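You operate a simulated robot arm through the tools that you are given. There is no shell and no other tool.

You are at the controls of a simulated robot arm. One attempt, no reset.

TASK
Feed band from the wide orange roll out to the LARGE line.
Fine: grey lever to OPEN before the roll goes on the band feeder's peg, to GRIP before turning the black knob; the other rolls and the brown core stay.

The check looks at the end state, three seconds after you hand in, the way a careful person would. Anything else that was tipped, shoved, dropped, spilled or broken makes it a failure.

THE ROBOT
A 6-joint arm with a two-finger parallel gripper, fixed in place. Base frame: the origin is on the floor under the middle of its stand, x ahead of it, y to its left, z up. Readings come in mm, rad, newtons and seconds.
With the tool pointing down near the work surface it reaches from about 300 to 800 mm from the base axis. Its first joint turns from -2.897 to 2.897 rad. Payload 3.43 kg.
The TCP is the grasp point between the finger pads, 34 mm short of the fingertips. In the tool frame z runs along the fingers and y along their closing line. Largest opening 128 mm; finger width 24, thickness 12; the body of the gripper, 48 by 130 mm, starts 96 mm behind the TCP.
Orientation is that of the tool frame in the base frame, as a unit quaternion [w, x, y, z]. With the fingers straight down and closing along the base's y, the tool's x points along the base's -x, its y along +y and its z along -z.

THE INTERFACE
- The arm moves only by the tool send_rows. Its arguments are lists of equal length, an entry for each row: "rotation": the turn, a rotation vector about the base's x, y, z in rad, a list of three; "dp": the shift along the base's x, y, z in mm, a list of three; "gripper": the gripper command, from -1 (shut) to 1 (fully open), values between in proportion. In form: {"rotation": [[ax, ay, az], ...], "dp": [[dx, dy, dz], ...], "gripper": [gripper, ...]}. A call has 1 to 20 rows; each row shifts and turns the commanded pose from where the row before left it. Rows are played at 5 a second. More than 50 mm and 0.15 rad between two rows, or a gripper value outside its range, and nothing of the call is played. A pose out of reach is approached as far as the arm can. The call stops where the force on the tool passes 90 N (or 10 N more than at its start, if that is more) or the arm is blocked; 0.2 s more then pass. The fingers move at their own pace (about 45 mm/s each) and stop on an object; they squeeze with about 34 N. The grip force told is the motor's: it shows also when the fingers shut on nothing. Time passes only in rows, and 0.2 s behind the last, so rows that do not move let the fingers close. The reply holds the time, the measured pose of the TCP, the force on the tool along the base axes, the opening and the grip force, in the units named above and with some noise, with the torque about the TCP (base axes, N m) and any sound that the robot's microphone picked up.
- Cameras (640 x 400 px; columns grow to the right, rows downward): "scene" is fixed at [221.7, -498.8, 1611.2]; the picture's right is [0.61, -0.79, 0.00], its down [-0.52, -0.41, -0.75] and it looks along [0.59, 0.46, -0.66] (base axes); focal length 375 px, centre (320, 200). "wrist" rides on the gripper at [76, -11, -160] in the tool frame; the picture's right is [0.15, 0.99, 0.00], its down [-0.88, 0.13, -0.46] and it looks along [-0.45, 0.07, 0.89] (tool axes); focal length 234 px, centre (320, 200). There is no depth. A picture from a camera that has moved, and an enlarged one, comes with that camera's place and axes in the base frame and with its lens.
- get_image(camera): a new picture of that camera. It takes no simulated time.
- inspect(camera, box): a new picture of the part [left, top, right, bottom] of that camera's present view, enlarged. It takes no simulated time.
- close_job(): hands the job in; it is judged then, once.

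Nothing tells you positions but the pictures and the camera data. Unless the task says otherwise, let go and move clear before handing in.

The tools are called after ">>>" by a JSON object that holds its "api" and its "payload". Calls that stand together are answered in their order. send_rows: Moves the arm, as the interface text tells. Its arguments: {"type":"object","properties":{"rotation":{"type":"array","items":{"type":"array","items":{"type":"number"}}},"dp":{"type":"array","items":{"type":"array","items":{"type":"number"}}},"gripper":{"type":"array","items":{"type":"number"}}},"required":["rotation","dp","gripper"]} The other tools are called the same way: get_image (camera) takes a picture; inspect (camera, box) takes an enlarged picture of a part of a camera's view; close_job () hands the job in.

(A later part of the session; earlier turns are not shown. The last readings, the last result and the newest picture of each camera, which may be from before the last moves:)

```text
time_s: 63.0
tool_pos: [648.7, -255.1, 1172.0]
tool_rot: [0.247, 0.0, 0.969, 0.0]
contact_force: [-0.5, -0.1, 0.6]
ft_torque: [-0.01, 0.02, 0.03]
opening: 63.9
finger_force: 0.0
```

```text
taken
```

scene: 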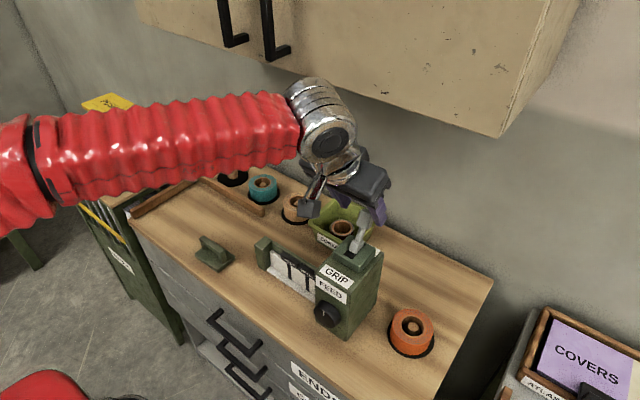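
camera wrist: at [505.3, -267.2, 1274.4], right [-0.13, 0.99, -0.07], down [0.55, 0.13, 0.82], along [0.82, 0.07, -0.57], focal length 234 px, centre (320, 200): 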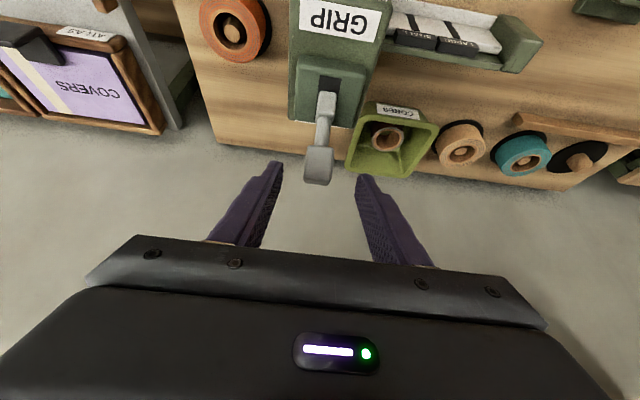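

Aligned with the lever. I'll advance onto the head and close.

>>> {"api": "send_rows", "payload": {"rotation": [[0, 0, 0], [0, 0, 0], [0, 0, 0], [0, 0, 0], [0, 0, 0], [0, 0, 0], [0, 0, 0], [0, 0, 0]], "dp": [[7, 0, -15], [8, 0, -17], [7, 0, -16], [2, 0, -6], [0, 0, 0], [0, 0, 0], [0, 0, 0], [0, 0, 0]], "gripper": [0.0, 0.0, 0.0, 0.0, -1, -1, -1, -1]}}

>>> {"api": "get_image", "payload": {"camera": "wrist"}}

```text
time_s: 64.8
tool_pos: [670.6, -257.8, 1116.9]
tool_rot: [0.247, 0.0, 0.969, 0.0]
contact_force: [2.6, -11.6, -1.0]
ft_torque: [-0.05, -0.15, -0.01]
opening: 25.8
finger_force: 44.7
```

```text
taken
camera wrist: at [527.9, -268.9, 1219.9], right [-0.13, 0.99, -0.07], down [0.55, 0.13, 0.82], along [0.82, 0.07, -0.57], focal length 234 px, centre (320, 200)
```

wrist: 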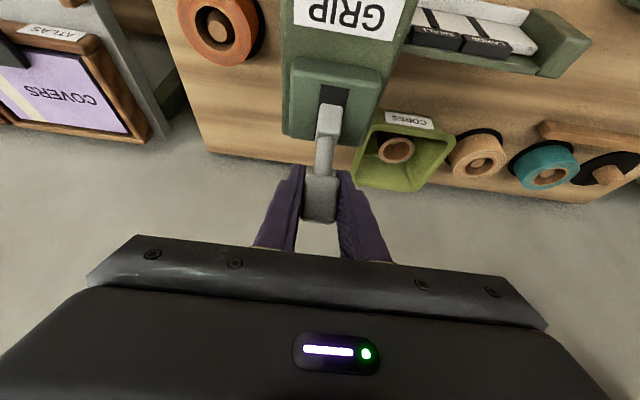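

Gripped. I'll ease the side force and drag the lever along its arc toward the front (GRIP).

>>> {"api": "send_rows", "payload": {"rotation": [[0, 0, 0], [0, 0, 0], [0, 0, 0], [0, 0, 0], [0, 0, 0], [0, 0, 0], [0, 0, 0], [0, 0, 0], [0, 0, 0]], "dp": [[0, -0.8, 0], [-8, 0, 3], [-8, 0, 2.2], [-8, 0, 1.3], [-8, 0, 0.4], [-8, 0, -0.5], [-8, 0, -1.3], [-7, 0, -2], [0, 0, 0]], "gripper": [-1, -1, -1, -1, -1, -1, -1, -1, -1]}}

>>> {"api": "inspect", "payload": {"camera": "wrist", "box": [240, 40, 400, 220]}}

>>> {"api": "inspect", "payload": {"camera": "scene", "box": [300, 170, 420, 290]}}

```text
time_s: 66.8
tool_pos: [616.1, -257.6, 1119.0]
tool_rot: [0.248, 0.0, 0.969, -0.001]
contact_force: [14.3, -15.7, 10.3]
ft_torque: [0.49, -1.13, 0.18]
opening: 25.8
finger_force: 45.3
```

```text
2.22 times, centred on (320, 130) of wrist
camera zoom: at [472.5, -268.8, 1222.9], right [-0.13, 0.99, -0.07], down [0.55, 0.13, 0.82], along [0.82, 0.07, -0.56], focal length 520 px, centre (320, 356)
```

zoom: 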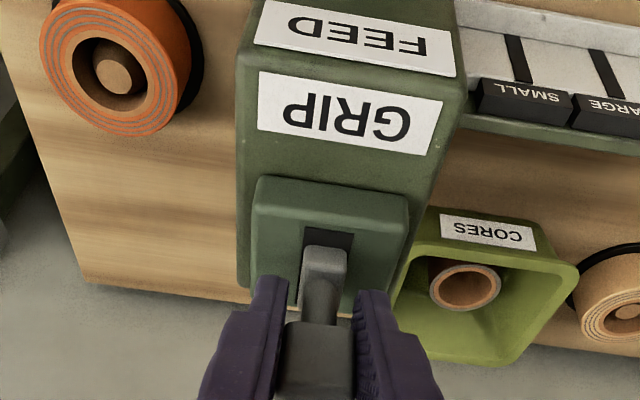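

```text
3.33 times, centred on (360, 230) of scene
camera zoom: at [221.7, -498.8, 1611.2], right [0.61, -0.79, 0.0], down [-0.52, -0.41, -0.75], along [0.59, 0.46, -0.66], focal length 1249 px, centre (187, 100)
```

zoom: 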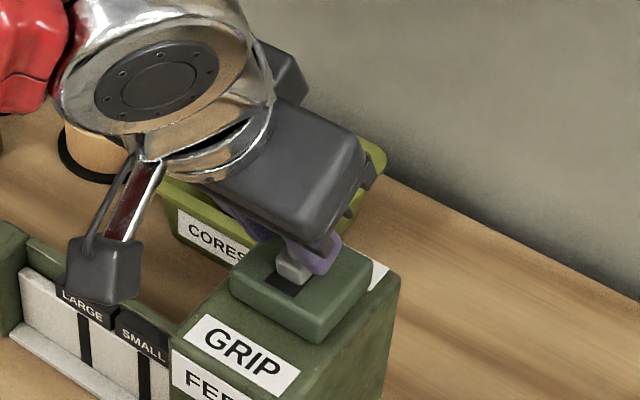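

>>> {"api": "send_rows", "payload": {"rotation": [[0, 0, 0], [0, 0, 0], [0, 0, 0], [0, 0, 0], [0, 0, 0]], "dp": [[-5, -0.5, -1.5], [-5, 0, -1.5], [-4, 0, -1], [-3, 0, 0], [0, 0, 0]], "gripper": [-1, -1, -1, -1, -1]}}

>>> {"api": "inspect", "payload": {"camera": "wrist", "box": [240, 40, 400, 220]}}

```text
time_s: 68.0
tool_pos: [598.5, -258.2, 1113.2]
tool_rot: [0.246, 0.001, 0.969, 0.0]
contact_force: [20.6, -30.2, -16.4]
ft_torque: [0.25, -0.55, -0.13]
opening: 25.7
finger_force: 45.7
```

```text
2.22 times, centred on (320, 130) of wrist
camera zoom: at [455.7, -268.9, 1216.8], right [-0.13, 0.99, -0.07], down [0.56, 0.13, 0.82], along [0.82, 0.07, -0.57], focal length 520 px, centre (320, 356)
```

zoom: 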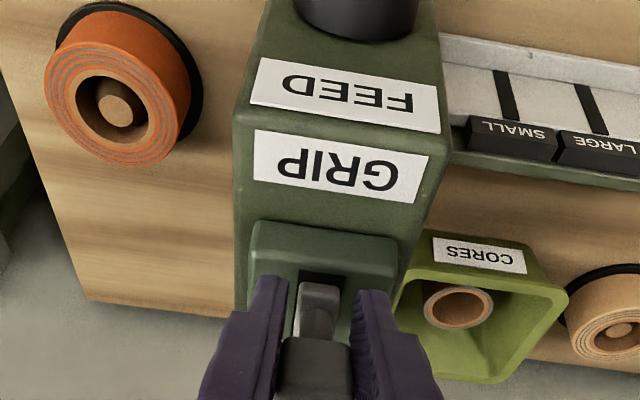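

The resistance has risen again, so the lever should be at its front stop. I'll release, back off along the tool axis and check where it rests.

>>> {"api": "send_rows", "payload": {"rotation": [[0, 0, 0], [0, 0, 0], [0, 0, 0], [0, 0, 0], [0, 0, 0], [0, 0, 0], [0, 0, 0], [0, 0, 0], [0, 0, 0], [0, 0, 0], [0, 0, 0]], "dp": [[0, 0, 0], [0, 0, 0], [0, 0, 0], [-8, 0, 15], [-10, 0, 18], [-12, 0, 22], [-14, 0, 26], [-40, 0, 20], [-45, 0, 10], [-45, 0, 0], [0, 0, 0]], "gripper": [0.0, 0.0, 0.0, 0.0, 0.0, 0.0, 0.0, 0.0, 0.0, 0.0, 0.0]}}

>>> {"api": "get_image", "payload": {"camera": "wrist"}}

>>> {"api": "inspect", "payload": {"camera": "scene", "box": [318, 200, 388, 260]}}

```text
time_s: 70.4
tool_pos: [422.8, -257.2, 1228.3]
tool_rot: [0.247, 0.0, 0.969, 0.0]
contact_force: [-0.6, 0.6, 0.0]
ft_torque: [0.03, -0.01, -0.02]
opening: 64.1
finger_force: 0.0
```

```text
taken
camera wrist: at [280.8, -268.6, 1331.1], right [-0.13, 0.99, -0.07], down [0.55, 0.13, 0.82], along [0.82, 0.07, -0.57], focal length 234 px, centre (320, 200)
```

wrist: 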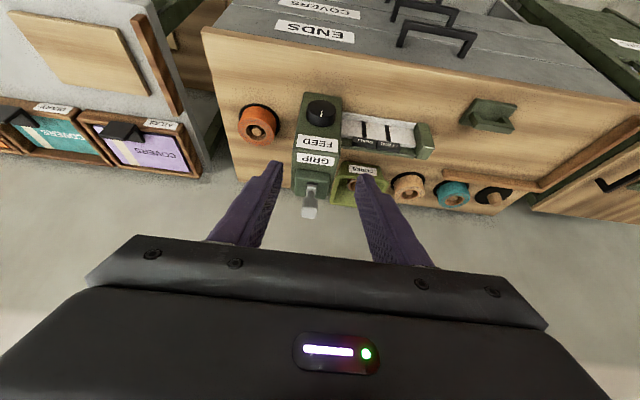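

```text
6.67 times, centred on (353, 230) of scene
camera zoom: at [221.7, -498.8, 1611.2], right [0.61, -0.79, 0.0], down [-0.52, -0.41, -0.75], along [0.59, 0.46, -0.66], focal length 2498 px, centre (100, 0)
```

zoom: 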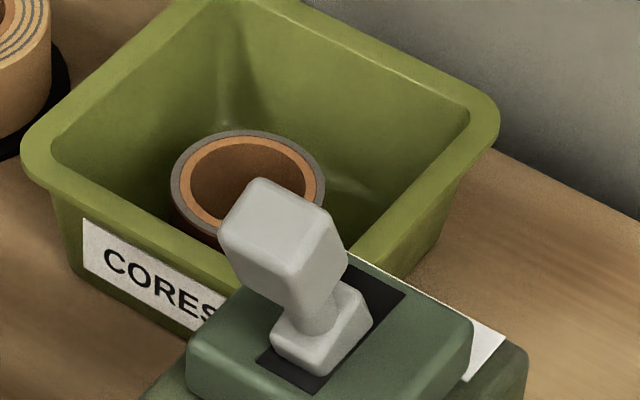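

The lever is back where it started, at GRIP. Next I'll look closely at the knob, the tray and the roll.

>>> {"api": "inspect", "payload": {"camera": "scene", "box": [250, 230, 350, 340]}}

>>> {"api": "inspect", "payload": {"camera": "wrist", "box": [230, 80, 440, 210]}}

>>> {"api": "inspect", "payload": {"camera": "scene", "box": [370, 280, 460, 370]}}

```text
3.64 times, centred on (300, 285) of scene
camera zoom: at [221.7, -498.8, 1611.2], right [0.61, -0.79, 0.0], down [-0.52, -0.41, -0.75], along [0.59, 0.46, -0.66], focal length 1362 px, centre (393, -109)
```

zoom: 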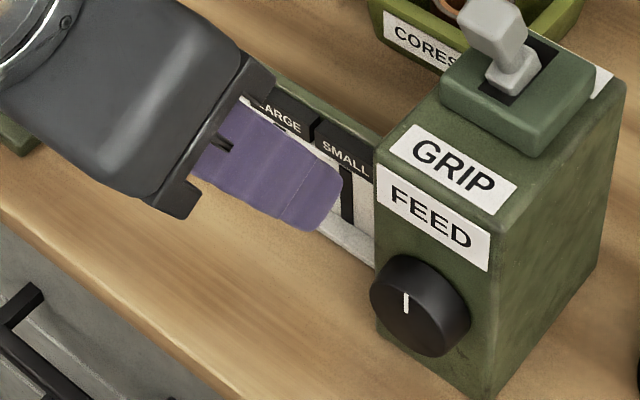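

```text
3.05 times, centred on (335, 145) of wrist
camera zoom: at [280.8, -268.6, 1331.1], right [-0.13, 0.99, -0.07], down [0.55, 0.13, 0.82], along [0.82, 0.07, -0.57], focal length 714 px, centre (274, 368)
```

zoom: 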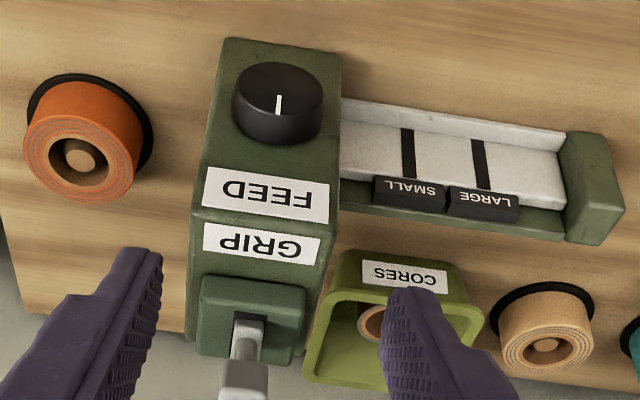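

```text
4.44 times, centred on (415, 325) of scene
camera zoom: at [221.7, -498.8, 1611.2], right [0.61, -0.79, 0.0], down [-0.52, -0.41, -0.75], along [0.59, 0.46, -0.66], focal length 1665 px, centre (-102, -356)
```

zoom: 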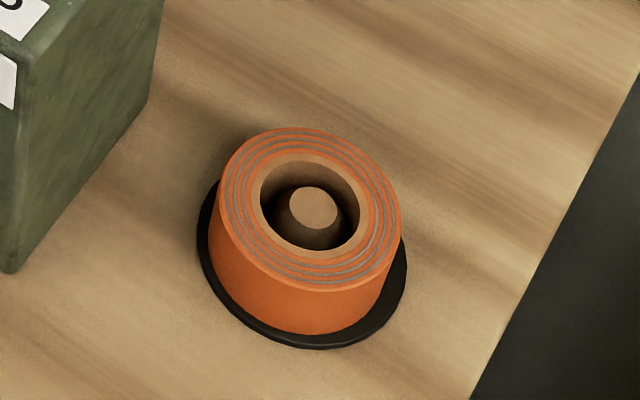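

No band shows on the tray yet. The knob's axis is near (y -258, z 943), its front at x ≈ 545 and its diameter about 56 mm. I'll move in front of the feeder, well clear, and turn the tool horizontal to face the knob.

>>> {"api": "send_rows", "payload": {"rotation": [[0, 0, 0], [0, 0, 0], [0, 0, 0], [0, 0, 0], [0, 0, 0], [0, -0.134, 0], [0, -0.134, 0], [0, -0.134, 0], [0, -0.134, 0], [0, -0.134, 0], [0, -0.134, 0], [0, -0.134, 0], [0, -0.134, 0], [0, 0, 0]], "dp": [[10, 0, -25], [15, 0, -35], [15, 0, -35], [15, 0, -30], [10, 0, -13], [0, 0, 0], [0, 0, 0], [0, 0, 0], [0, 0, 0], [0, 0, 0], [0, 0, 0], [0, 0, 0], [0, 0, 0], [0, 0, 0]], "gripper": [0.3, 0.3, 0.3, 0.3, 0.3, 0.3, 0.3, 0.3, 0.3, 0.3, 0.3, 0.3, 0.3, 0.3]}}

>>> {"api": "get_image", "payload": {"camera": "wrist"}}

>>> {"api": "get_image", "payload": {"camera": "scene"}}

```text
time_s: 73.4
tool_pos: [491.0, -256.6, 1088.2]
tool_rot: [0.708, -0.001, 0.706, 0.001]
contact_force: [0.3, -0.7, 0.2]
ft_torque: [-0.01, -0.03, 0.0]
opening: 83.5
finger_force: 0.0
```

```text
taken
camera wrist: at [330.8, -267.8, 1011.7], right [0.0, 0.99, -0.15], down [-0.46, 0.13, 0.88], along [0.89, 0.07, 0.45], focal length 234 px, centre (320, 200)
```

wrist: 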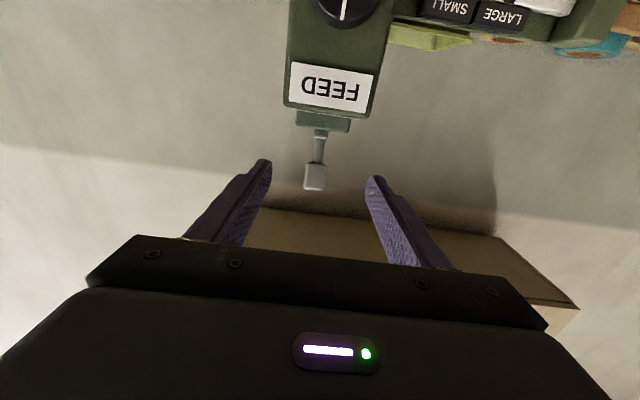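

```text
taken
```

scene: 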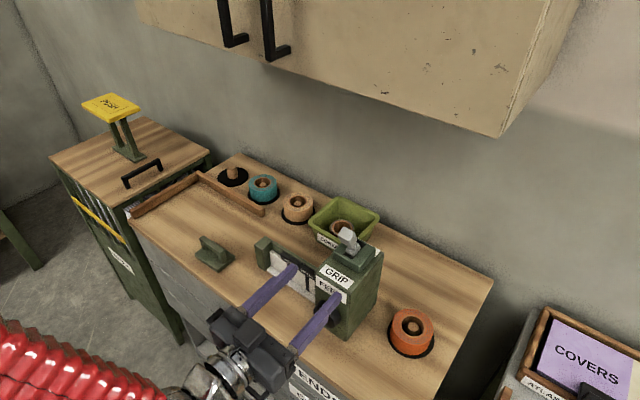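

The tool is level and reachable here. I'll descend in front of the knob, keeping the fingertips short of it.

>>> {"api": "send_rows", "payload": {"rotation": [[0, 0, 0], [0, 0, 0], [0, 0, 0], [0, 0, 0], [0, 0, 0], [0, 0, 0], [0, 0, 0]], "dp": [[-2, 0, -20], [-2, 0, -30], [-1, 0, -30], [0, 0, -30], [0, 0, -20], [0, 0, -15], [0, 0, 0]], "gripper": [0.3, 0.3, 0.3, 0.3, 0.3, 0.3, 0.3]}}

>>> {"api": "get_image", "payload": {"camera": "wrist"}}

>>> {"api": "get_image", "payload": {"camera": "scene"}}

```text
time_s: 75.0
tool_pos: [489.0, -263.3, 951.0]
tool_rot: [0.707, 0.0, 0.707, 0.003]
contact_force: [0.3, -0.4, -0.6]
ft_torque: [-0.02, 0.0, -0.04]
opening: 83.3
finger_force: 0.1
out of reach, approached as far as the arm can: row 6
```

```text
taken
camera wrist: at [328.8, -274.8, 875.0], right [0.0, 0.99, -0.14], down [-0.45, 0.12, 0.88], along [0.89, 0.07, 0.45], focal length 234 px, centre (320, 200)
```

wrist: 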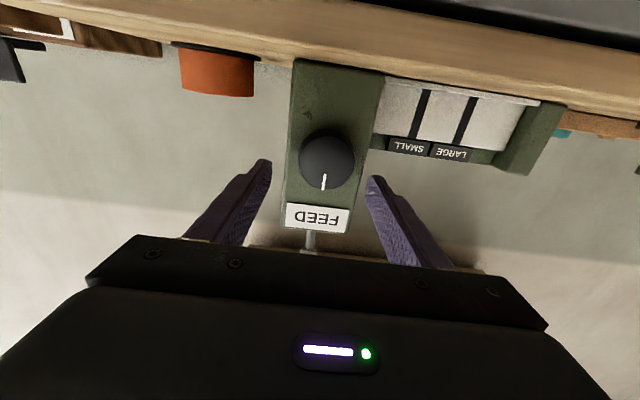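

```text
taken
```

scene: 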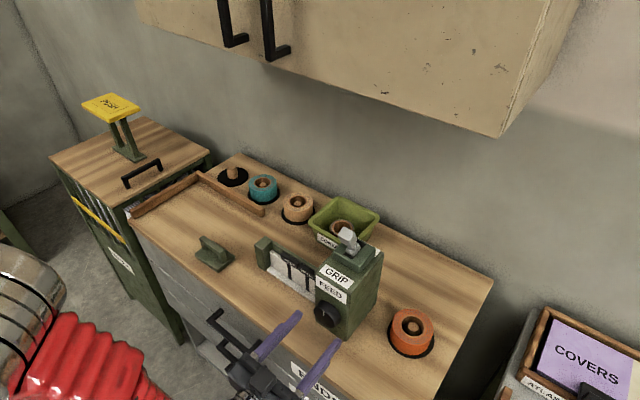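

>>> {"api": "inspect", "payload": {"camera": "wrist", "box": [260, 100, 400, 220]}}

>>> {"api": "inspect", "payload": {"camera": "scene", "box": [220, 220, 400, 400]}}

```text
3.33 times, centred on (330, 160) of wrist
camera zoom: at [328.8, -274.8, 875.0], right [0.0, 0.99, -0.14], down [-0.45, 0.12, 0.88], along [0.89, 0.07, 0.45], focal length 781 px, centre (287, 333)
```

zoom: 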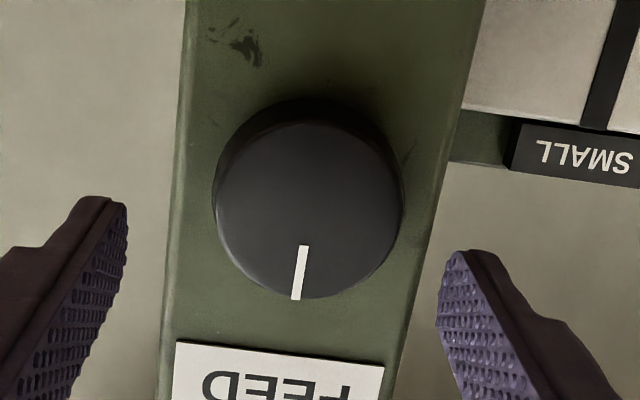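

```text
2.22 times, centred on (310, 310) of scene
camera zoom: at [221.7, -498.8, 1611.2], right [0.61, -0.79, 0.0], down [-0.52, -0.41, -0.75], along [0.59, 0.46, -0.66], focal length 833 px, centre (342, -44)
```

zoom: 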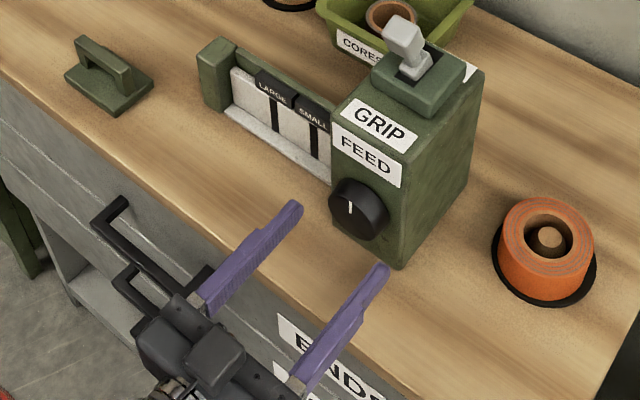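

The knob's axis is now well fixed at (y -257.8, z 942.5), radius 26.5 mm, pointer straight up. The arm hit a reach limit at this short distance, which should ease as I move forward, so I'll advance partway with the fingers either side of the knob.

>>> {"api": "send_rows", "payload": {"rotation": [[0, 0, 0], [0, 0, 0], [0, 0, 0]], "dp": [[10, 0, 2], [10, 0, 2], [0, 0, 0]], "gripper": [0.3, 0.3, 0.3]}}

>>> {"api": "inspect", "payload": {"camera": "wrist", "box": [240, 100, 420, 260]}}

```text
time_s: 75.8
tool_pos: [507.3, -261.8, 955.6]
tool_rot: [0.708, 0.0, 0.706, 0.0]
contact_force: [-1.5, 0.7, -0.3]
ft_torque: [0.02, -0.03, 0.02]
opening: 83.2
finger_force: 0.1
```

```text
2.50 times, centred on (330, 180) of wrist
camera zoom: at [349.1, -274.1, 880.3], right [0.0, 0.99, -0.15], down [-0.46, 0.13, 0.88], along [0.89, 0.07, 0.45], focal length 585 px, centre (295, 250)
```

zoom: 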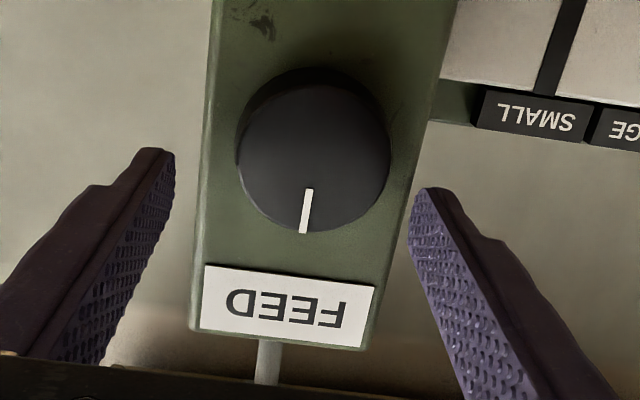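

>>> {"api": "send_rows", "payload": {"rotation": [[0, 0, 0], [0, 0, 0], [0, 0, 0]], "dp": [[7, 2, -6], [6, 2, -7.5], [0, 0, 0]], "gripper": [0.3, 0.3, 0.3]}}

>>> {"api": "inspect", "payload": {"camera": "wrist", "box": [240, 100, 420, 260]}}

>>> {"api": "inspect", "payload": {"camera": "scene", "box": [220, 220, 400, 400]}}

```text
time_s: 76.6
tool_pos: [521.4, -259.1, 943.3]
tool_rot: [0.707, 0.001, 0.707, 0.002]
contact_force: [0.5, 0.1, 0.7]
ft_torque: [-0.03, 0.0, 0.03]
opening: 83.1
finger_force: 0.0
```

```text
2.50 times, centred on (330, 180) of wrist
camera zoom: at [362.1, -270.1, 867.4], right [0.0, 0.99, -0.14], down [-0.46, 0.13, 0.88], along [0.89, 0.07, 0.45], focal length 585 px, centre (295, 250)
```

zoom: 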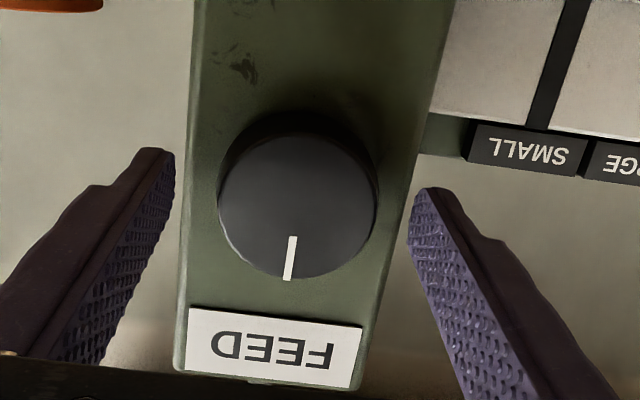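

```text
2.22 times, centred on (310, 310) of scene
camera zoom: at [221.7, -498.8, 1611.2], right [0.61, -0.79, 0.0], down [-0.52, -0.41, -0.75], along [0.59, 0.46, -0.66], focal length 833 px, centre (342, -44)
```

zoom: 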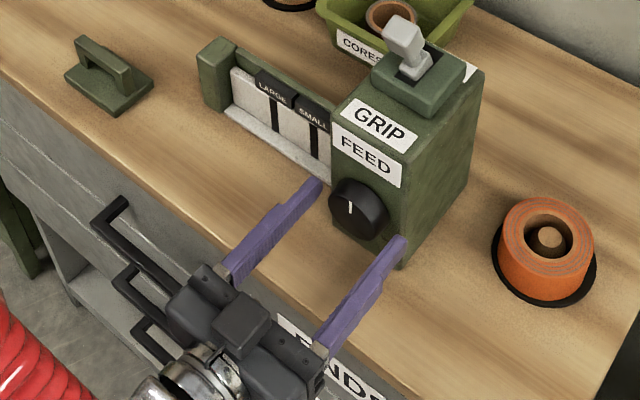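

The fingers straddle the knob and are centred to about 1 mm. I'll advance 7 mm more, keeping the tips short of the feeder face, and close on it.

>>> {"api": "send_rows", "payload": {"rotation": [[0, 0, 0], [0, 0, 0], [0, 0, 0], [0, 0, 0], [0, 0, 0], [0, 0, 0]], "dp": [[4, 0.5, -0.5], [3, 0.5, -0.5], [0, 0, 0], [0, 0, 0], [0, 0, 0], [0, 0, 0]], "gripper": [0.3, 0.3, 0.3, -1, -1, -1]}}

>>> {"api": "inspect", "payload": {"camera": "wrist", "box": [240, 100, 420, 260]}}

```text
time_s: 78.0
tool_pos: [529.2, -256.3, 943.5]
tool_rot: [0.708, -0.001, 0.706, 0.001]
contact_force: [-0.2, 4.6, -0.6]
ft_torque: [0.01, -0.07, 0.16]
opening: 57.5
finger_force: 40.9
```

```text
2.50 times, centred on (330, 180) of wrist
camera zoom: at [369.0, -269.3, 867.1], right [0.0, 0.99, -0.15], down [-0.46, 0.13, 0.88], along [0.89, 0.07, 0.45], focal length 585 px, centre (295, 250)
```

zoom: 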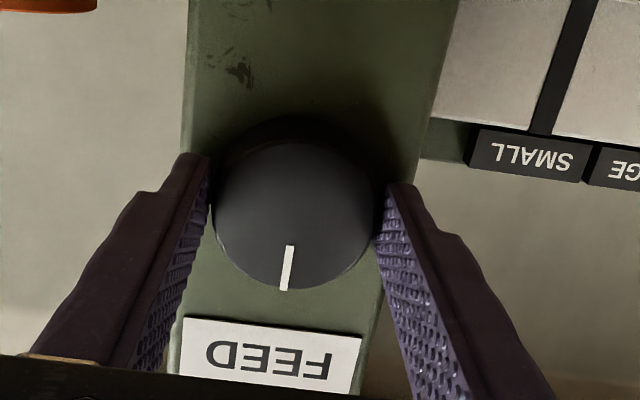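

The knob is firmly gripped (57.5 mm). I'll turn it a little clockwise, as seen from the front, and watch whether band comes out on the tray.

>>> {"api": "send_rows", "payload": {"rotation": [[0.08, 0, 0], [0.1, 0, 0], [0.1, 0, 0], [0.1, 0, 0], [0.08, 0, 0], [0, 0, 0]], "dp": [[0, 0, 0], [0, 0, 0], [0, 0, 0], [0, 0, 0], [0, 0, 0], [0, 0, 0]], "gripper": [-1, -1, -1, -1, -1, -1]}}

>>> {"api": "inspect", "payload": {"camera": "scene", "box": [240, 220, 360, 340]}}

>>> {"api": "get_image", "payload": {"camera": "wrist"}}

```text
time_s: 79.4
tool_pos: [529.5, -256.7, 944.1]
tool_rot: [0.689, 0.16, 0.688, 0.163]
contact_force: [-8.6, 22.4, 7.6]
ft_torque: [-0.04, -0.27, 1.02]
opening: 57.5
finger_force: 44.8
```

```text
3.33 times, centred on (300, 280) of scene
camera zoom: at [221.7, -498.8, 1611.2], right [0.61, -0.79, 0.0], down [-0.52, -0.41, -0.75], along [0.59, 0.46, -0.66], focal length 1249 px, centre (387, -67)
```

zoom: 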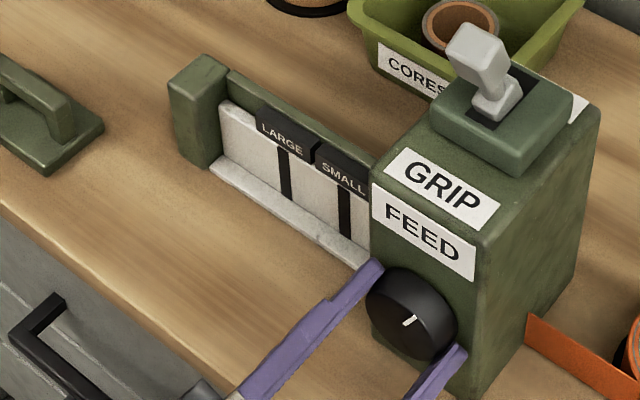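

```text
taken
camera wrist: at [369.0, -234.0, 870.0], right [0.0, 0.95, 0.31], down [-0.46, -0.28, 0.85], along [0.89, -0.14, 0.44], focal length 234 px, centre (320, 200)
```

wrist: 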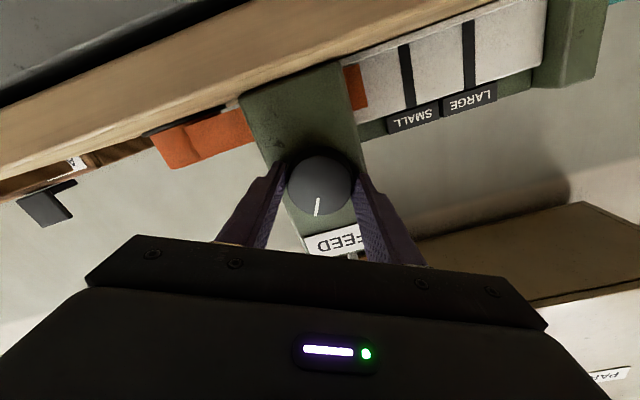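

Turning clockwise feeds: orange band now runs from the roll into the feeder, and its tip shows on the tray short of SMALL. I'll keep turning in the same direction with a small alignment correction, checking the tip often.

>>> {"api": "send_rows", "payload": {"rotation": [[0.1, 0, 0], [0.1, 0, 0], [0.1, 0, 0], [0.1, 0, 0], [0.1, 0, 0], [0, 0, 0]], "dp": [[0, 0.7, 0.3], [0, 0.3, 0.2], [0, 0, 0], [0, 0, 0], [0, 0, 0], [0, 0, 0]], "gripper": [-1, -1, -1, -1, -1, -1]}}

>>> {"api": "inspect", "payload": {"camera": "scene", "box": [240, 220, 360, 340]}}

>>> {"api": "get_image", "payload": {"camera": "wrist"}}

```text
time_s: 80.8
tool_pos: [527.8, -255.9, 944.5]
tool_rot: [0.628, 0.325, 0.627, 0.327]
contact_force: [4.1, 22.9, 4.5]
ft_torque: [-0.01, -0.22, 1.02]
opening: 57.4
finger_force: 45.4
```

```text
3.33 times, centred on (300, 280) of scene
camera zoom: at [221.7, -498.8, 1611.2], right [0.61, -0.79, 0.0], down [-0.52, -0.41, -0.75], along [0.59, 0.46, -0.66], focal length 1249 px, centre (387, -67)
```

zoom: 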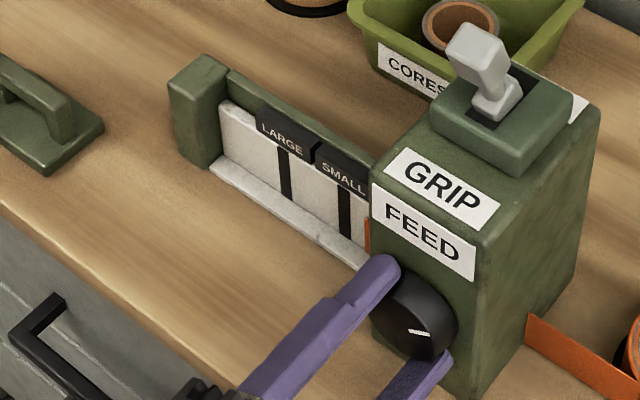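

```text
taken
camera wrist: at [368.9, -201.3, 890.9], right [0.0, 0.69, 0.73], down [-0.46, -0.65, 0.61], along [0.89, -0.33, 0.31], focal length 234 px, centre (320, 200)
```

wrist: 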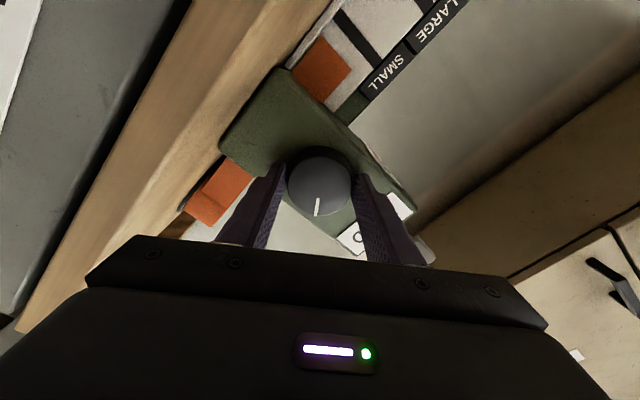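

>>> {"api": "send_rows", "payload": {"rotation": [[0.1, 0, 0], [0.1, 0, 0], [0.1, 0, 0], [0.1, 0, 0], [0.1, 0, 0], [0, 0, 0]], "dp": [[0, 0, 0], [0, 0, 0], [0, 0, 0], [0, 0, 0], [0, 0, 0], [0, 0, 0]], "gripper": [-1, -1, -1, -1, -1, -1]}}

>>> {"api": "inspect", "payload": {"camera": "scene", "box": [240, 220, 360, 340]}}

>>> {"api": "get_image", "payload": {"camera": "wrist"}}

```text
time_s: 82.2
tool_pos: [528.4, -256.1, 944.7]
tool_rot: [0.527, 0.472, 0.526, 0.472]
contact_force: [-18.6, 23.6, 12.3]
ft_torque: [-0.03, -0.67, 0.95]
opening: 57.1
finger_force: 44.7
```

```text
3.33 times, centred on (300, 280) of scene
camera zoom: at [221.7, -498.8, 1611.2], right [0.61, -0.79, 0.0], down [-0.52, -0.41, -0.75], along [0.59, 0.46, -0.66], focal length 1249 px, centre (387, -67)
```

zoom: 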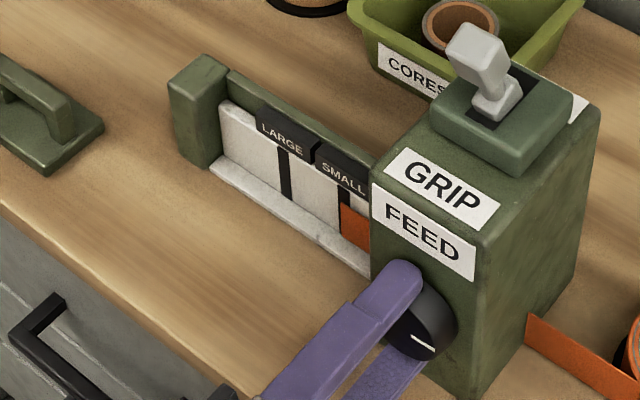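

```text
taken
camera wrist: at [368.9, -182.4, 924.8], right [0.0, 0.25, 0.97], down [-0.46, -0.86, 0.23], along [0.89, -0.44, 0.12], focal length 234 px, centre (320, 200)
```

wrist: 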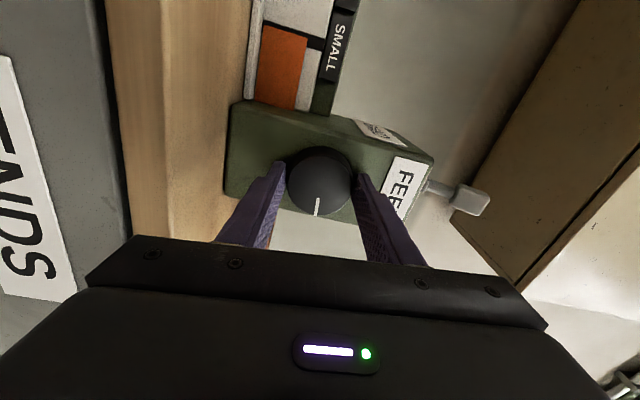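

The band tip has just about reached the SMALL line after 1.46 rad, so LARGE should need about 1.4 rad more. I'll keep turning in small portions.

>>> {"api": "send_rows", "payload": {"rotation": [[0.1, 0, 0], [0.1, 0, 0], [0.1, 0, 0], [0.1, 0, 0], [0.1, 0, 0], [0, 0, 0]], "dp": [[0, 0, 0], [0, 0, 0], [0, 0, 0], [0, 0, 0], [0, 0, 0], [0, 0, 0]], "gripper": [-1, -1, -1, -1, -1, -1]}}

>>> {"api": "inspect", "payload": {"camera": "scene", "box": [240, 220, 360, 340]}}

>>> {"api": "get_image", "payload": {"camera": "wrist"}}

```text
time_s: 83.6
tool_pos: [528.7, -256.8, 946.7]
tool_rot: [0.394, 0.587, 0.394, 0.588]
contact_force: [-9.8, 27.2, 23.5]
ft_torque: [-0.01, -0.75, 0.89]
opening: 57.7
finger_force: 45.2
```

```text
3.33 times, centred on (300, 280) of scene
camera zoom: at [221.7, -498.8, 1611.2], right [0.61, -0.79, 0.0], down [-0.52, -0.41, -0.75], along [0.59, 0.46, -0.66], focal length 1249 px, centre (387, -67)
```

zoom: 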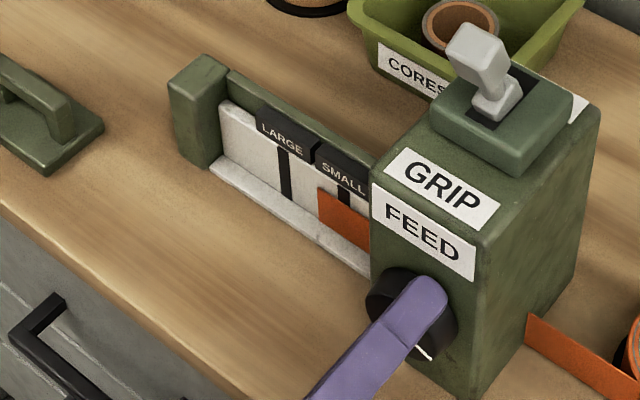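

```text
taken
camera wrist: at [368.8, -182.6, 962.8], right [0.0, -0.24, 0.97], down [-0.45, -0.86, -0.21], along [0.89, -0.44, -0.11], focal length 234 px, centre (320, 200)
```

wrist: 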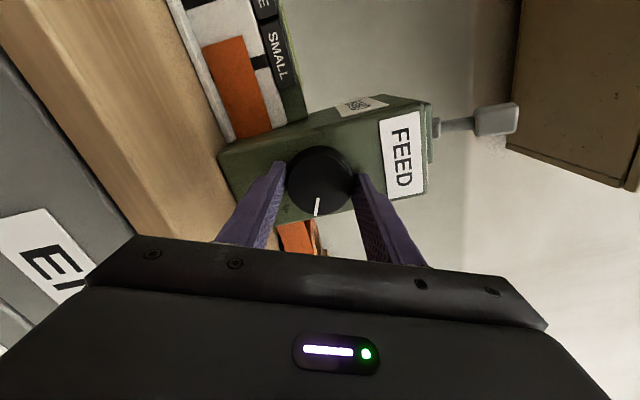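

The tip is past SMALL and heading for LARGE at about 41 mm per rad. I'll correct the axis offset slightly (+y, +z) and turn 0.4 rad more.

>>> {"api": "send_rows", "payload": {"rotation": [[0.1, 0, 0], [0.1, 0, 0], [0.1, 0, 0], [0.1, 0, 0], [0, 0, 0]], "dp": [[0, 0.7, 0.7], [0, 0.8, 0.8], [0, 0, 0], [0, 0, 0], [0, 0, 0]], "gripper": [-1, -1, -1, -1, -1]}}

>>> {"api": "inspect", "payload": {"camera": "scene", "box": [270, 240, 340, 310]}}

>>> {"api": "get_image", "payload": {"camera": "wrist"}}

```text
time_s: 84.8
tool_pos: [529.0, -257.0, 945.3]
tool_rot: [0.271, 0.654, 0.268, 0.653]
contact_force: [0.9, -2.5, 22.0]
ft_torque: [-0.05, -0.38, -0.57]
opening: 57.6
finger_force: 45.0
```

```text
5.71 times, centred on (305, 275) of scene
camera zoom: at [221.7, -498.8, 1611.2], right [0.61, -0.79, 0.0], down [-0.52, -0.41, -0.75], along [0.59, 0.46, -0.66], focal length 2141 px, centre (406, -229)
```

zoom: 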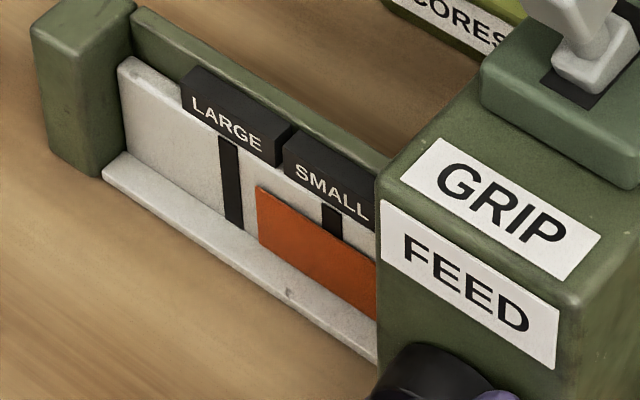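

```text
taken
camera wrist: at [369.1, -194.9, 991.0], right [0.0, -0.6, 0.8], down [-0.46, -0.71, -0.53], along [0.89, -0.37, -0.27], focal length 234 px, centre (320, 200)
```

wrist: 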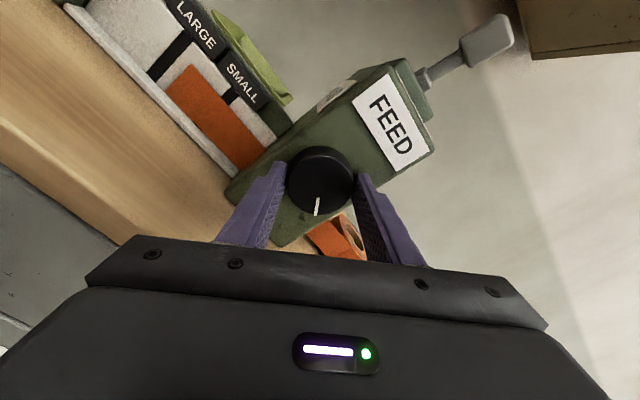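

The tip is close to LARGE now. I'll zoom in from both cameras to judge the true remaining distance without parallax.

>>> {"api": "inspect", "payload": {"camera": "wrist", "box": [90, 0, 300, 180]}}

>>> {"api": "inspect", "payload": {"camera": "scene", "box": [285, 250, 325, 290]}}

```text
2.22 times, centred on (195, 90) of wrist
camera zoom: at [369.1, -194.9, 991.0], right [0.0, -0.6, 0.8], down [-0.46, -0.71, -0.53], along [0.89, -0.37, -0.27], focal length 520 px, centre (598, 444)
```

zoom: 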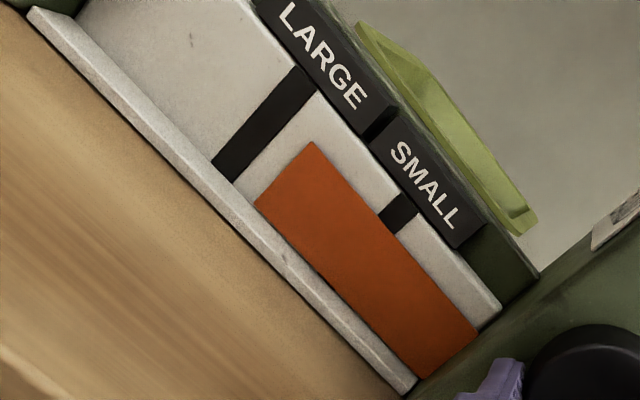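

```text
10.00 times, centred on (305, 270) of scene
camera zoom: at [221.7, -498.8, 1611.2], right [0.61, -0.79, 0.0], down [-0.52, -0.41, -0.75], along [0.59, 0.46, -0.66], focal length 3747 px, centre (470, -500)
```

zoom: 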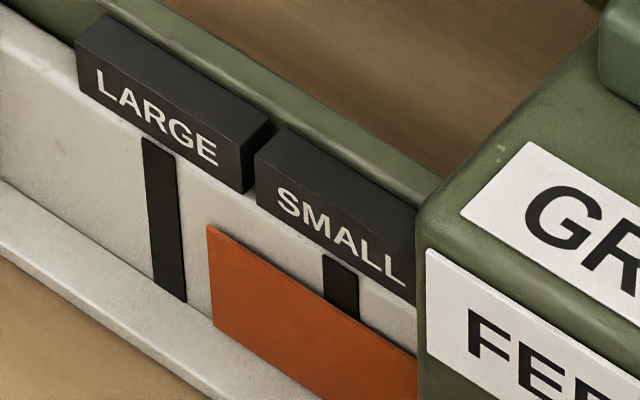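

Combining both cameras puts the tip at y ≈ -114 and the LARGE line's centre at y ≈ -97, so about 17 mm are left (≈ 0.4 rad). I'll turn 0.28 rad more and check again.

>>> {"api": "send_rows", "payload": {"rotation": [[0.1, 0, 0], [0.1, 0, 0], [0.08, 0, 0], [0, 0, 0]], "dp": [[0, 0, 0.7], [0, 0, 0.5], [0, 0, 0], [0, 0, 0]], "gripper": [-1, -1, -1, -1]}}

>>> {"api": "inspect", "payload": {"camera": "scene", "box": [285, 250, 325, 290]}}

>>> {"api": "get_image", "payload": {"camera": "wrist"}}

```text
time_s: 85.8
tool_pos: [528.4, -257.5, 945.1]
tool_rot: [0.176, 0.686, 0.175, 0.684]
contact_force: [-1.2, -15.9, 18.0]
ft_torque: [0.02, -0.25, -1.04]
opening: 57.3
finger_force: 45.0
```

```text
10.00 times, centred on (305, 270) of scene
camera zoom: at [221.7, -498.8, 1611.2], right [0.61, -0.79, 0.0], down [-0.52, -0.41, -0.75], along [0.59, 0.46, -0.66], focal length 3747 px, centre (470, -500)
```

zoom: 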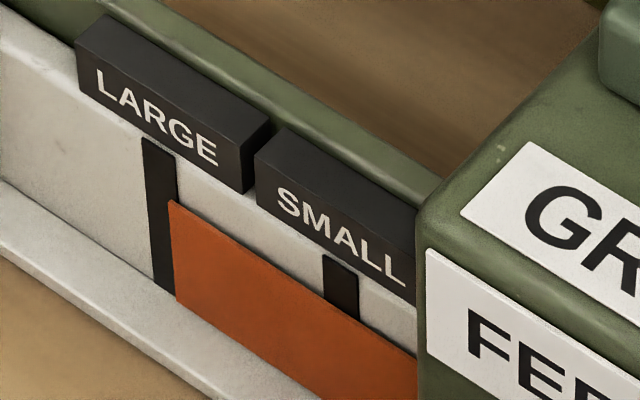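

```text
taken
camera wrist: at [369.1, -210.5, 1006.7], right [0.0, -0.8, 0.6], down [-0.46, -0.54, -0.71], along [0.89, -0.28, -0.36], focal length 234 px, centre (320, 200)
```

wrist: 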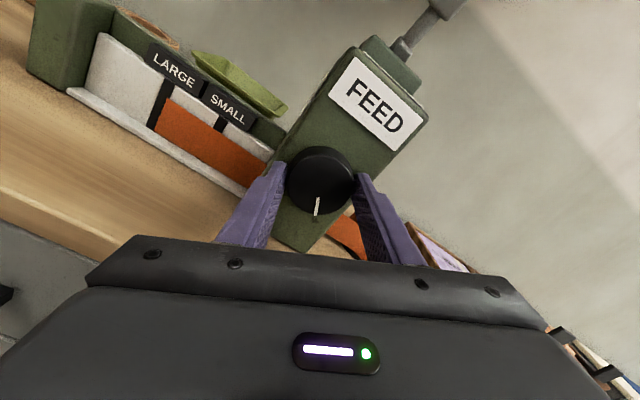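

>>> {"api": "inspect", "payload": {"camera": "wrist", "box": [110, 50, 290, 190]}}

```text
2.86 times, centred on (200, 120) of wrist
camera zoom: at [369.1, -210.5, 1006.7], right [0.0, -0.8, 0.6], down [-0.46, -0.54, -0.71], along [0.89, -0.28, -0.36], focal length 669 px, centre (663, 429)
```

zoom: 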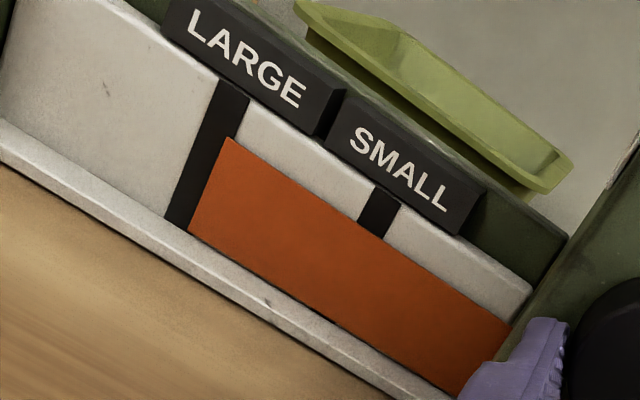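

The tip is right at the near edge of the LARGE line. About 6 mm more puts it on the line's centre, so I'll turn another 0.14 rad.

>>> {"api": "send_rows", "payload": {"rotation": [[0.05, 0, 0], [0.05, 0, 0], [0.04, 0, 0], [0, 0, 0]], "dp": [[0, -0.3, 0.3], [0, -0.3, 0.3], [0, 0, 0], [0, 0, 0]], "gripper": [-1, -1, -1, -1]}}

>>> {"api": "inspect", "payload": {"camera": "scene", "box": [285, 250, 325, 290]}}

>>> {"api": "inspect", "payload": {"camera": "wrist", "box": [110, 50, 290, 190]}}

```text
time_s: 86.8
tool_pos: [528.8, -256.8, 945.4]
tool_rot: [0.127, 0.697, 0.127, 0.695]
contact_force: [-3.3, -15.3, 6.7]
ft_torque: [-0.03, -0.49, -0.13]
opening: 57.5
finger_force: 45.1
```

```text
10.00 times, centred on (305, 270) of scene
camera zoom: at [221.7, -498.8, 1611.2], right [0.61, -0.79, 0.0], down [-0.52, -0.41, -0.75], along [0.59, 0.46, -0.66], focal length 3747 px, centre (470, -500)
```

zoom: 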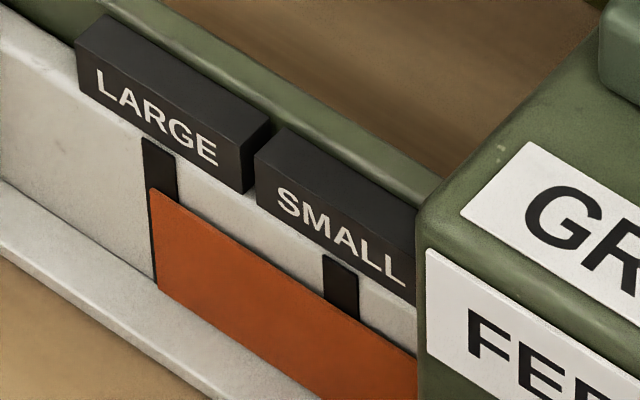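

```text
2.86 times, centred on (200, 120) of wrist
camera zoom: at [369.1, -220.0, 1013.0], right [0.0, -0.87, 0.49], down [-0.46, -0.43, -0.78], along [0.89, -0.22, -0.4], focal length 669 px, centre (663, 429)
```

zoom: 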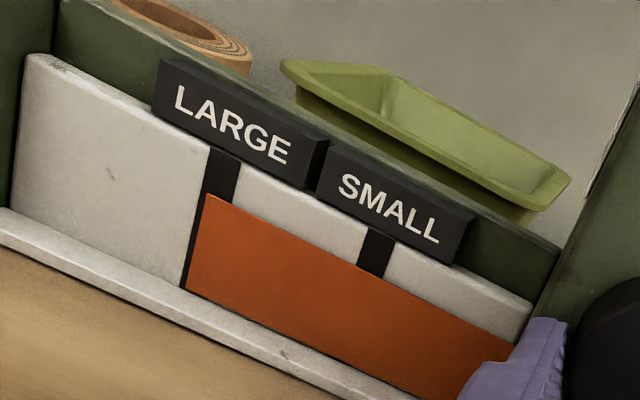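

Both cameras now put the tip on the centre of the LARGE line (tip y ≈ -95.5, line y ≈ -96.3). I'll release the knob gently and back straight off.

>>> {"api": "send_rows", "payload": {"rotation": [[0, 0, 0], [0, 0, 0], [0, 0, 0], [0, 0, 0], [0, 0, 0], [0, 0, 0], [0, 0, 0]], "dp": [[0, 0, 0], [0, 0, 0], [0, 0, 0], [-5, 0, 0], [-10, 0, 0], [-10, 0, 0], [0, 0, 0]], "gripper": [0.0, 0.3, 0.3, 0.3, 0.3, 0.3, 0.3]}}

>>> {"api": "inspect", "payload": {"camera": "scene", "box": [285, 250, 325, 290]}}

>>> {"api": "get_image", "payload": {"camera": "wrist"}}

>>> {"api": "get_image", "payload": {"camera": "scene"}}

```text
time_s: 88.4
tool_pos: [504.8, -256.1, 946.3]
tool_rot: [0.127, 0.696, 0.128, 0.695]
contact_force: [0.1, -0.2, 0.1]
ft_torque: [0.0, -0.01, 0.0]
opening: 83.2
finger_force: 0.1
```

```text
10.00 times, centred on (305, 270) of scene
camera zoom: at [221.7, -498.8, 1611.2], right [0.61, -0.79, 0.0], down [-0.52, -0.41, -0.75], along [0.59, 0.46, -0.66], focal length 3747 px, centre (470, -500)
```

zoom: 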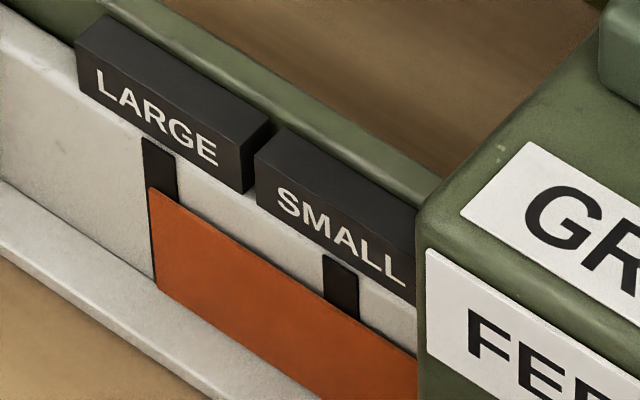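

```text
taken
camera wrist: at [345.2, -218.8, 1012.9], right [0.0, -0.87, 0.49], down [-0.46, -0.43, -0.78], along [0.89, -0.22, -0.4], focal length 234 px, centre (320, 200)
```

wrist: 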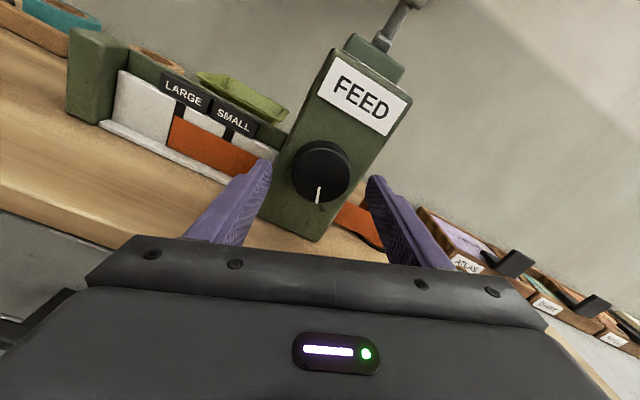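

```text
taken
```

scene: 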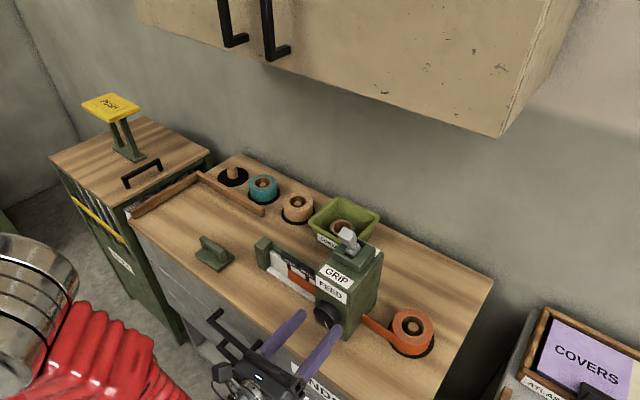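

The tip stayed on the line after release. I'll back off further, rise, and move the wrist camera straight in front of the LARGE line for a final check free of parallax.

>>> {"api": "send_rows", "payload": {"rotation": [[0, 0, 0], [0, 0, 0], [0, 0, 0], [0, 0, 0], [0, 0, 0], [0, 0, 0], [0, 0, 0], [0, 0, 0]], "dp": [[-10, 0, 5], [-5, 0, 20], [0, 10, 25], [0, 25, 20], [0, 30, 10], [0, 30, 0], [0, 25, 0], [0, 0, 0]], "gripper": [0.3, 0.3, 0.3, 0.6, 1, 1, 1, 1]}}

>>> {"api": "get_image", "payload": {"camera": "wrist"}}

>>> {"api": "get_image", "payload": {"camera": "scene"}}

```text
time_s: 90.2
tool_pos: [528.2, -166.4, 1026.3]
tool_rot: [0.127, 0.696, 0.127, 0.695]
contact_force: [-0.2, 1.1, 0.1]
ft_torque: [0.0, 0.02, 0.01]
opening: 128.0
finger_force: 0.0
out of reach, approached as far as the arm can: row 5, 6, 7
```

```text
taken
camera wrist: at [369.0, -128.7, 1093.9], right [0.0, -0.87, 0.49], down [-0.46, -0.43, -0.78], along [0.89, -0.22, -0.4], focal length 234 px, centre (320, 200)
```

wrist: 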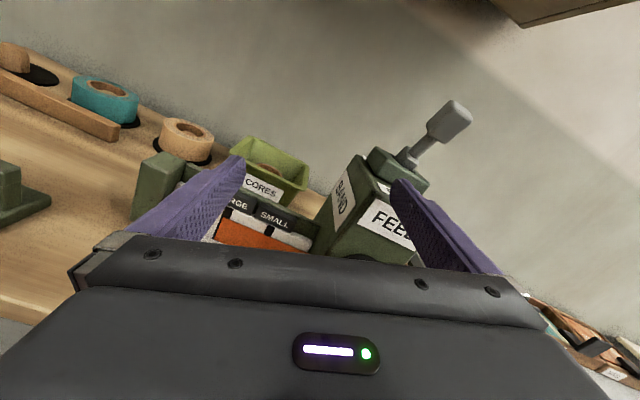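

```text
taken
```

scene: 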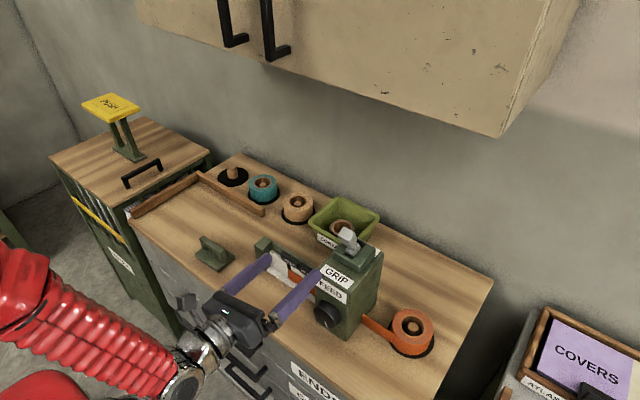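

The arm reached its inner limit and was pushed forward, leaving the fingers close to the feeder's face, though nothing is touched. I'll rise straight up now, then tilt the tool down while clear of everything.

>>> {"api": "send_rows", "payload": {"rotation": [[0, 0, 0], [0, 0, 0], [0, 0, 0], [0, 0, 0], [0, 0, 0], [0, 0, 0]], "dp": [[0, 0, 25], [0, 0, 40], [0, 0, 40], [0, 0, 40], [0, 0, 25], [0, 0, 0]], "gripper": [1, 1, 1, 1, 1, 1]}}

>>> {"api": "get_image", "payload": {"camera": "scene"}}

```text
time_s: 91.6
tool_pos: [527.6, -164.2, 1200.7]
tool_rot: [0.127, 0.696, 0.127, 0.695]
contact_force: [0.3, -0.4, -0.3]
ft_torque: [0.0, 0.01, 0.02]
opening: 128.2
finger_force: 0.1
```

```text
taken
```

scene: 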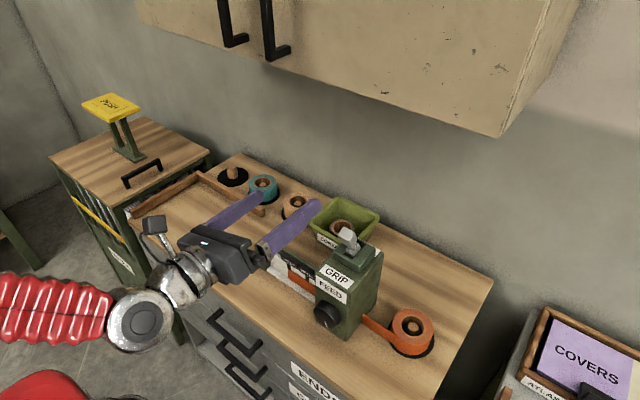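

>>> {"api": "send_rows", "payload": {"rotation": [[0, 0, 0], [0, 0.12, 0], [0, 0.12, 0], [0, 0.12, 0], [0, 0.12, 0], [0, 0.12, 0], [0, 0.1, 0], [0, 0, 0]], "dp": [[-10, 10, 10], [-10, 5, 5], [-10, 5, 0], [-10, 5, 0], [-10, 5, 0], [0, 0, 0], [0, 0, 0], [0, 0, 0]], "gripper": [1, 1, 1, 1, 1, 1, 1, 1]}}

>>> {"api": "get_image", "payload": {"camera": "wrist"}}

>>> {"api": "get_image", "payload": {"camera": "scene"}}

```text
time_s: 93.4
tool_pos: [479.5, -135.5, 1212.8]
tool_rot: [0.076, 0.892, 0.163, 0.414]
contact_force: [0.2, 0.0, 1.0]
ft_torque: [-0.01, 0.01, 0.01]
opening: 127.7
finger_force: 0.1
```

```text
taken
camera wrist: at [400.1, -99.0, 1367.2], right [0.31, -0.87, 0.37], down [-0.85, -0.43, -0.3], along [0.42, -0.22, -0.88], focal length 234 px, centre (320, 200)
```

wrist: 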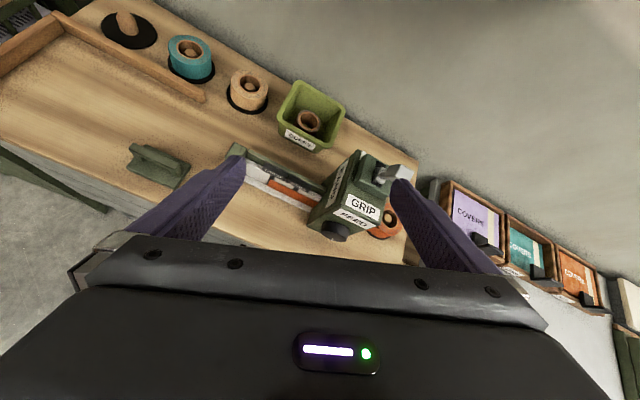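

```text
taken
```

scene: 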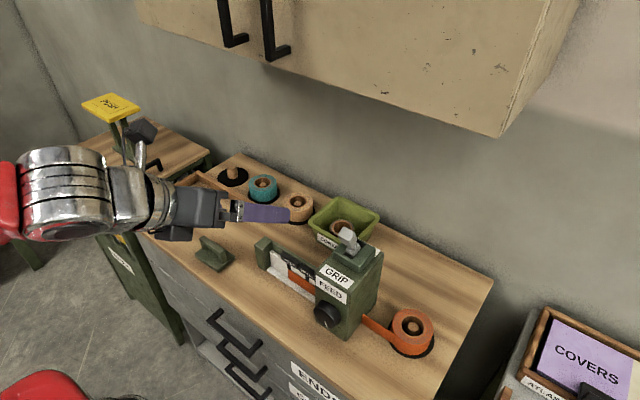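

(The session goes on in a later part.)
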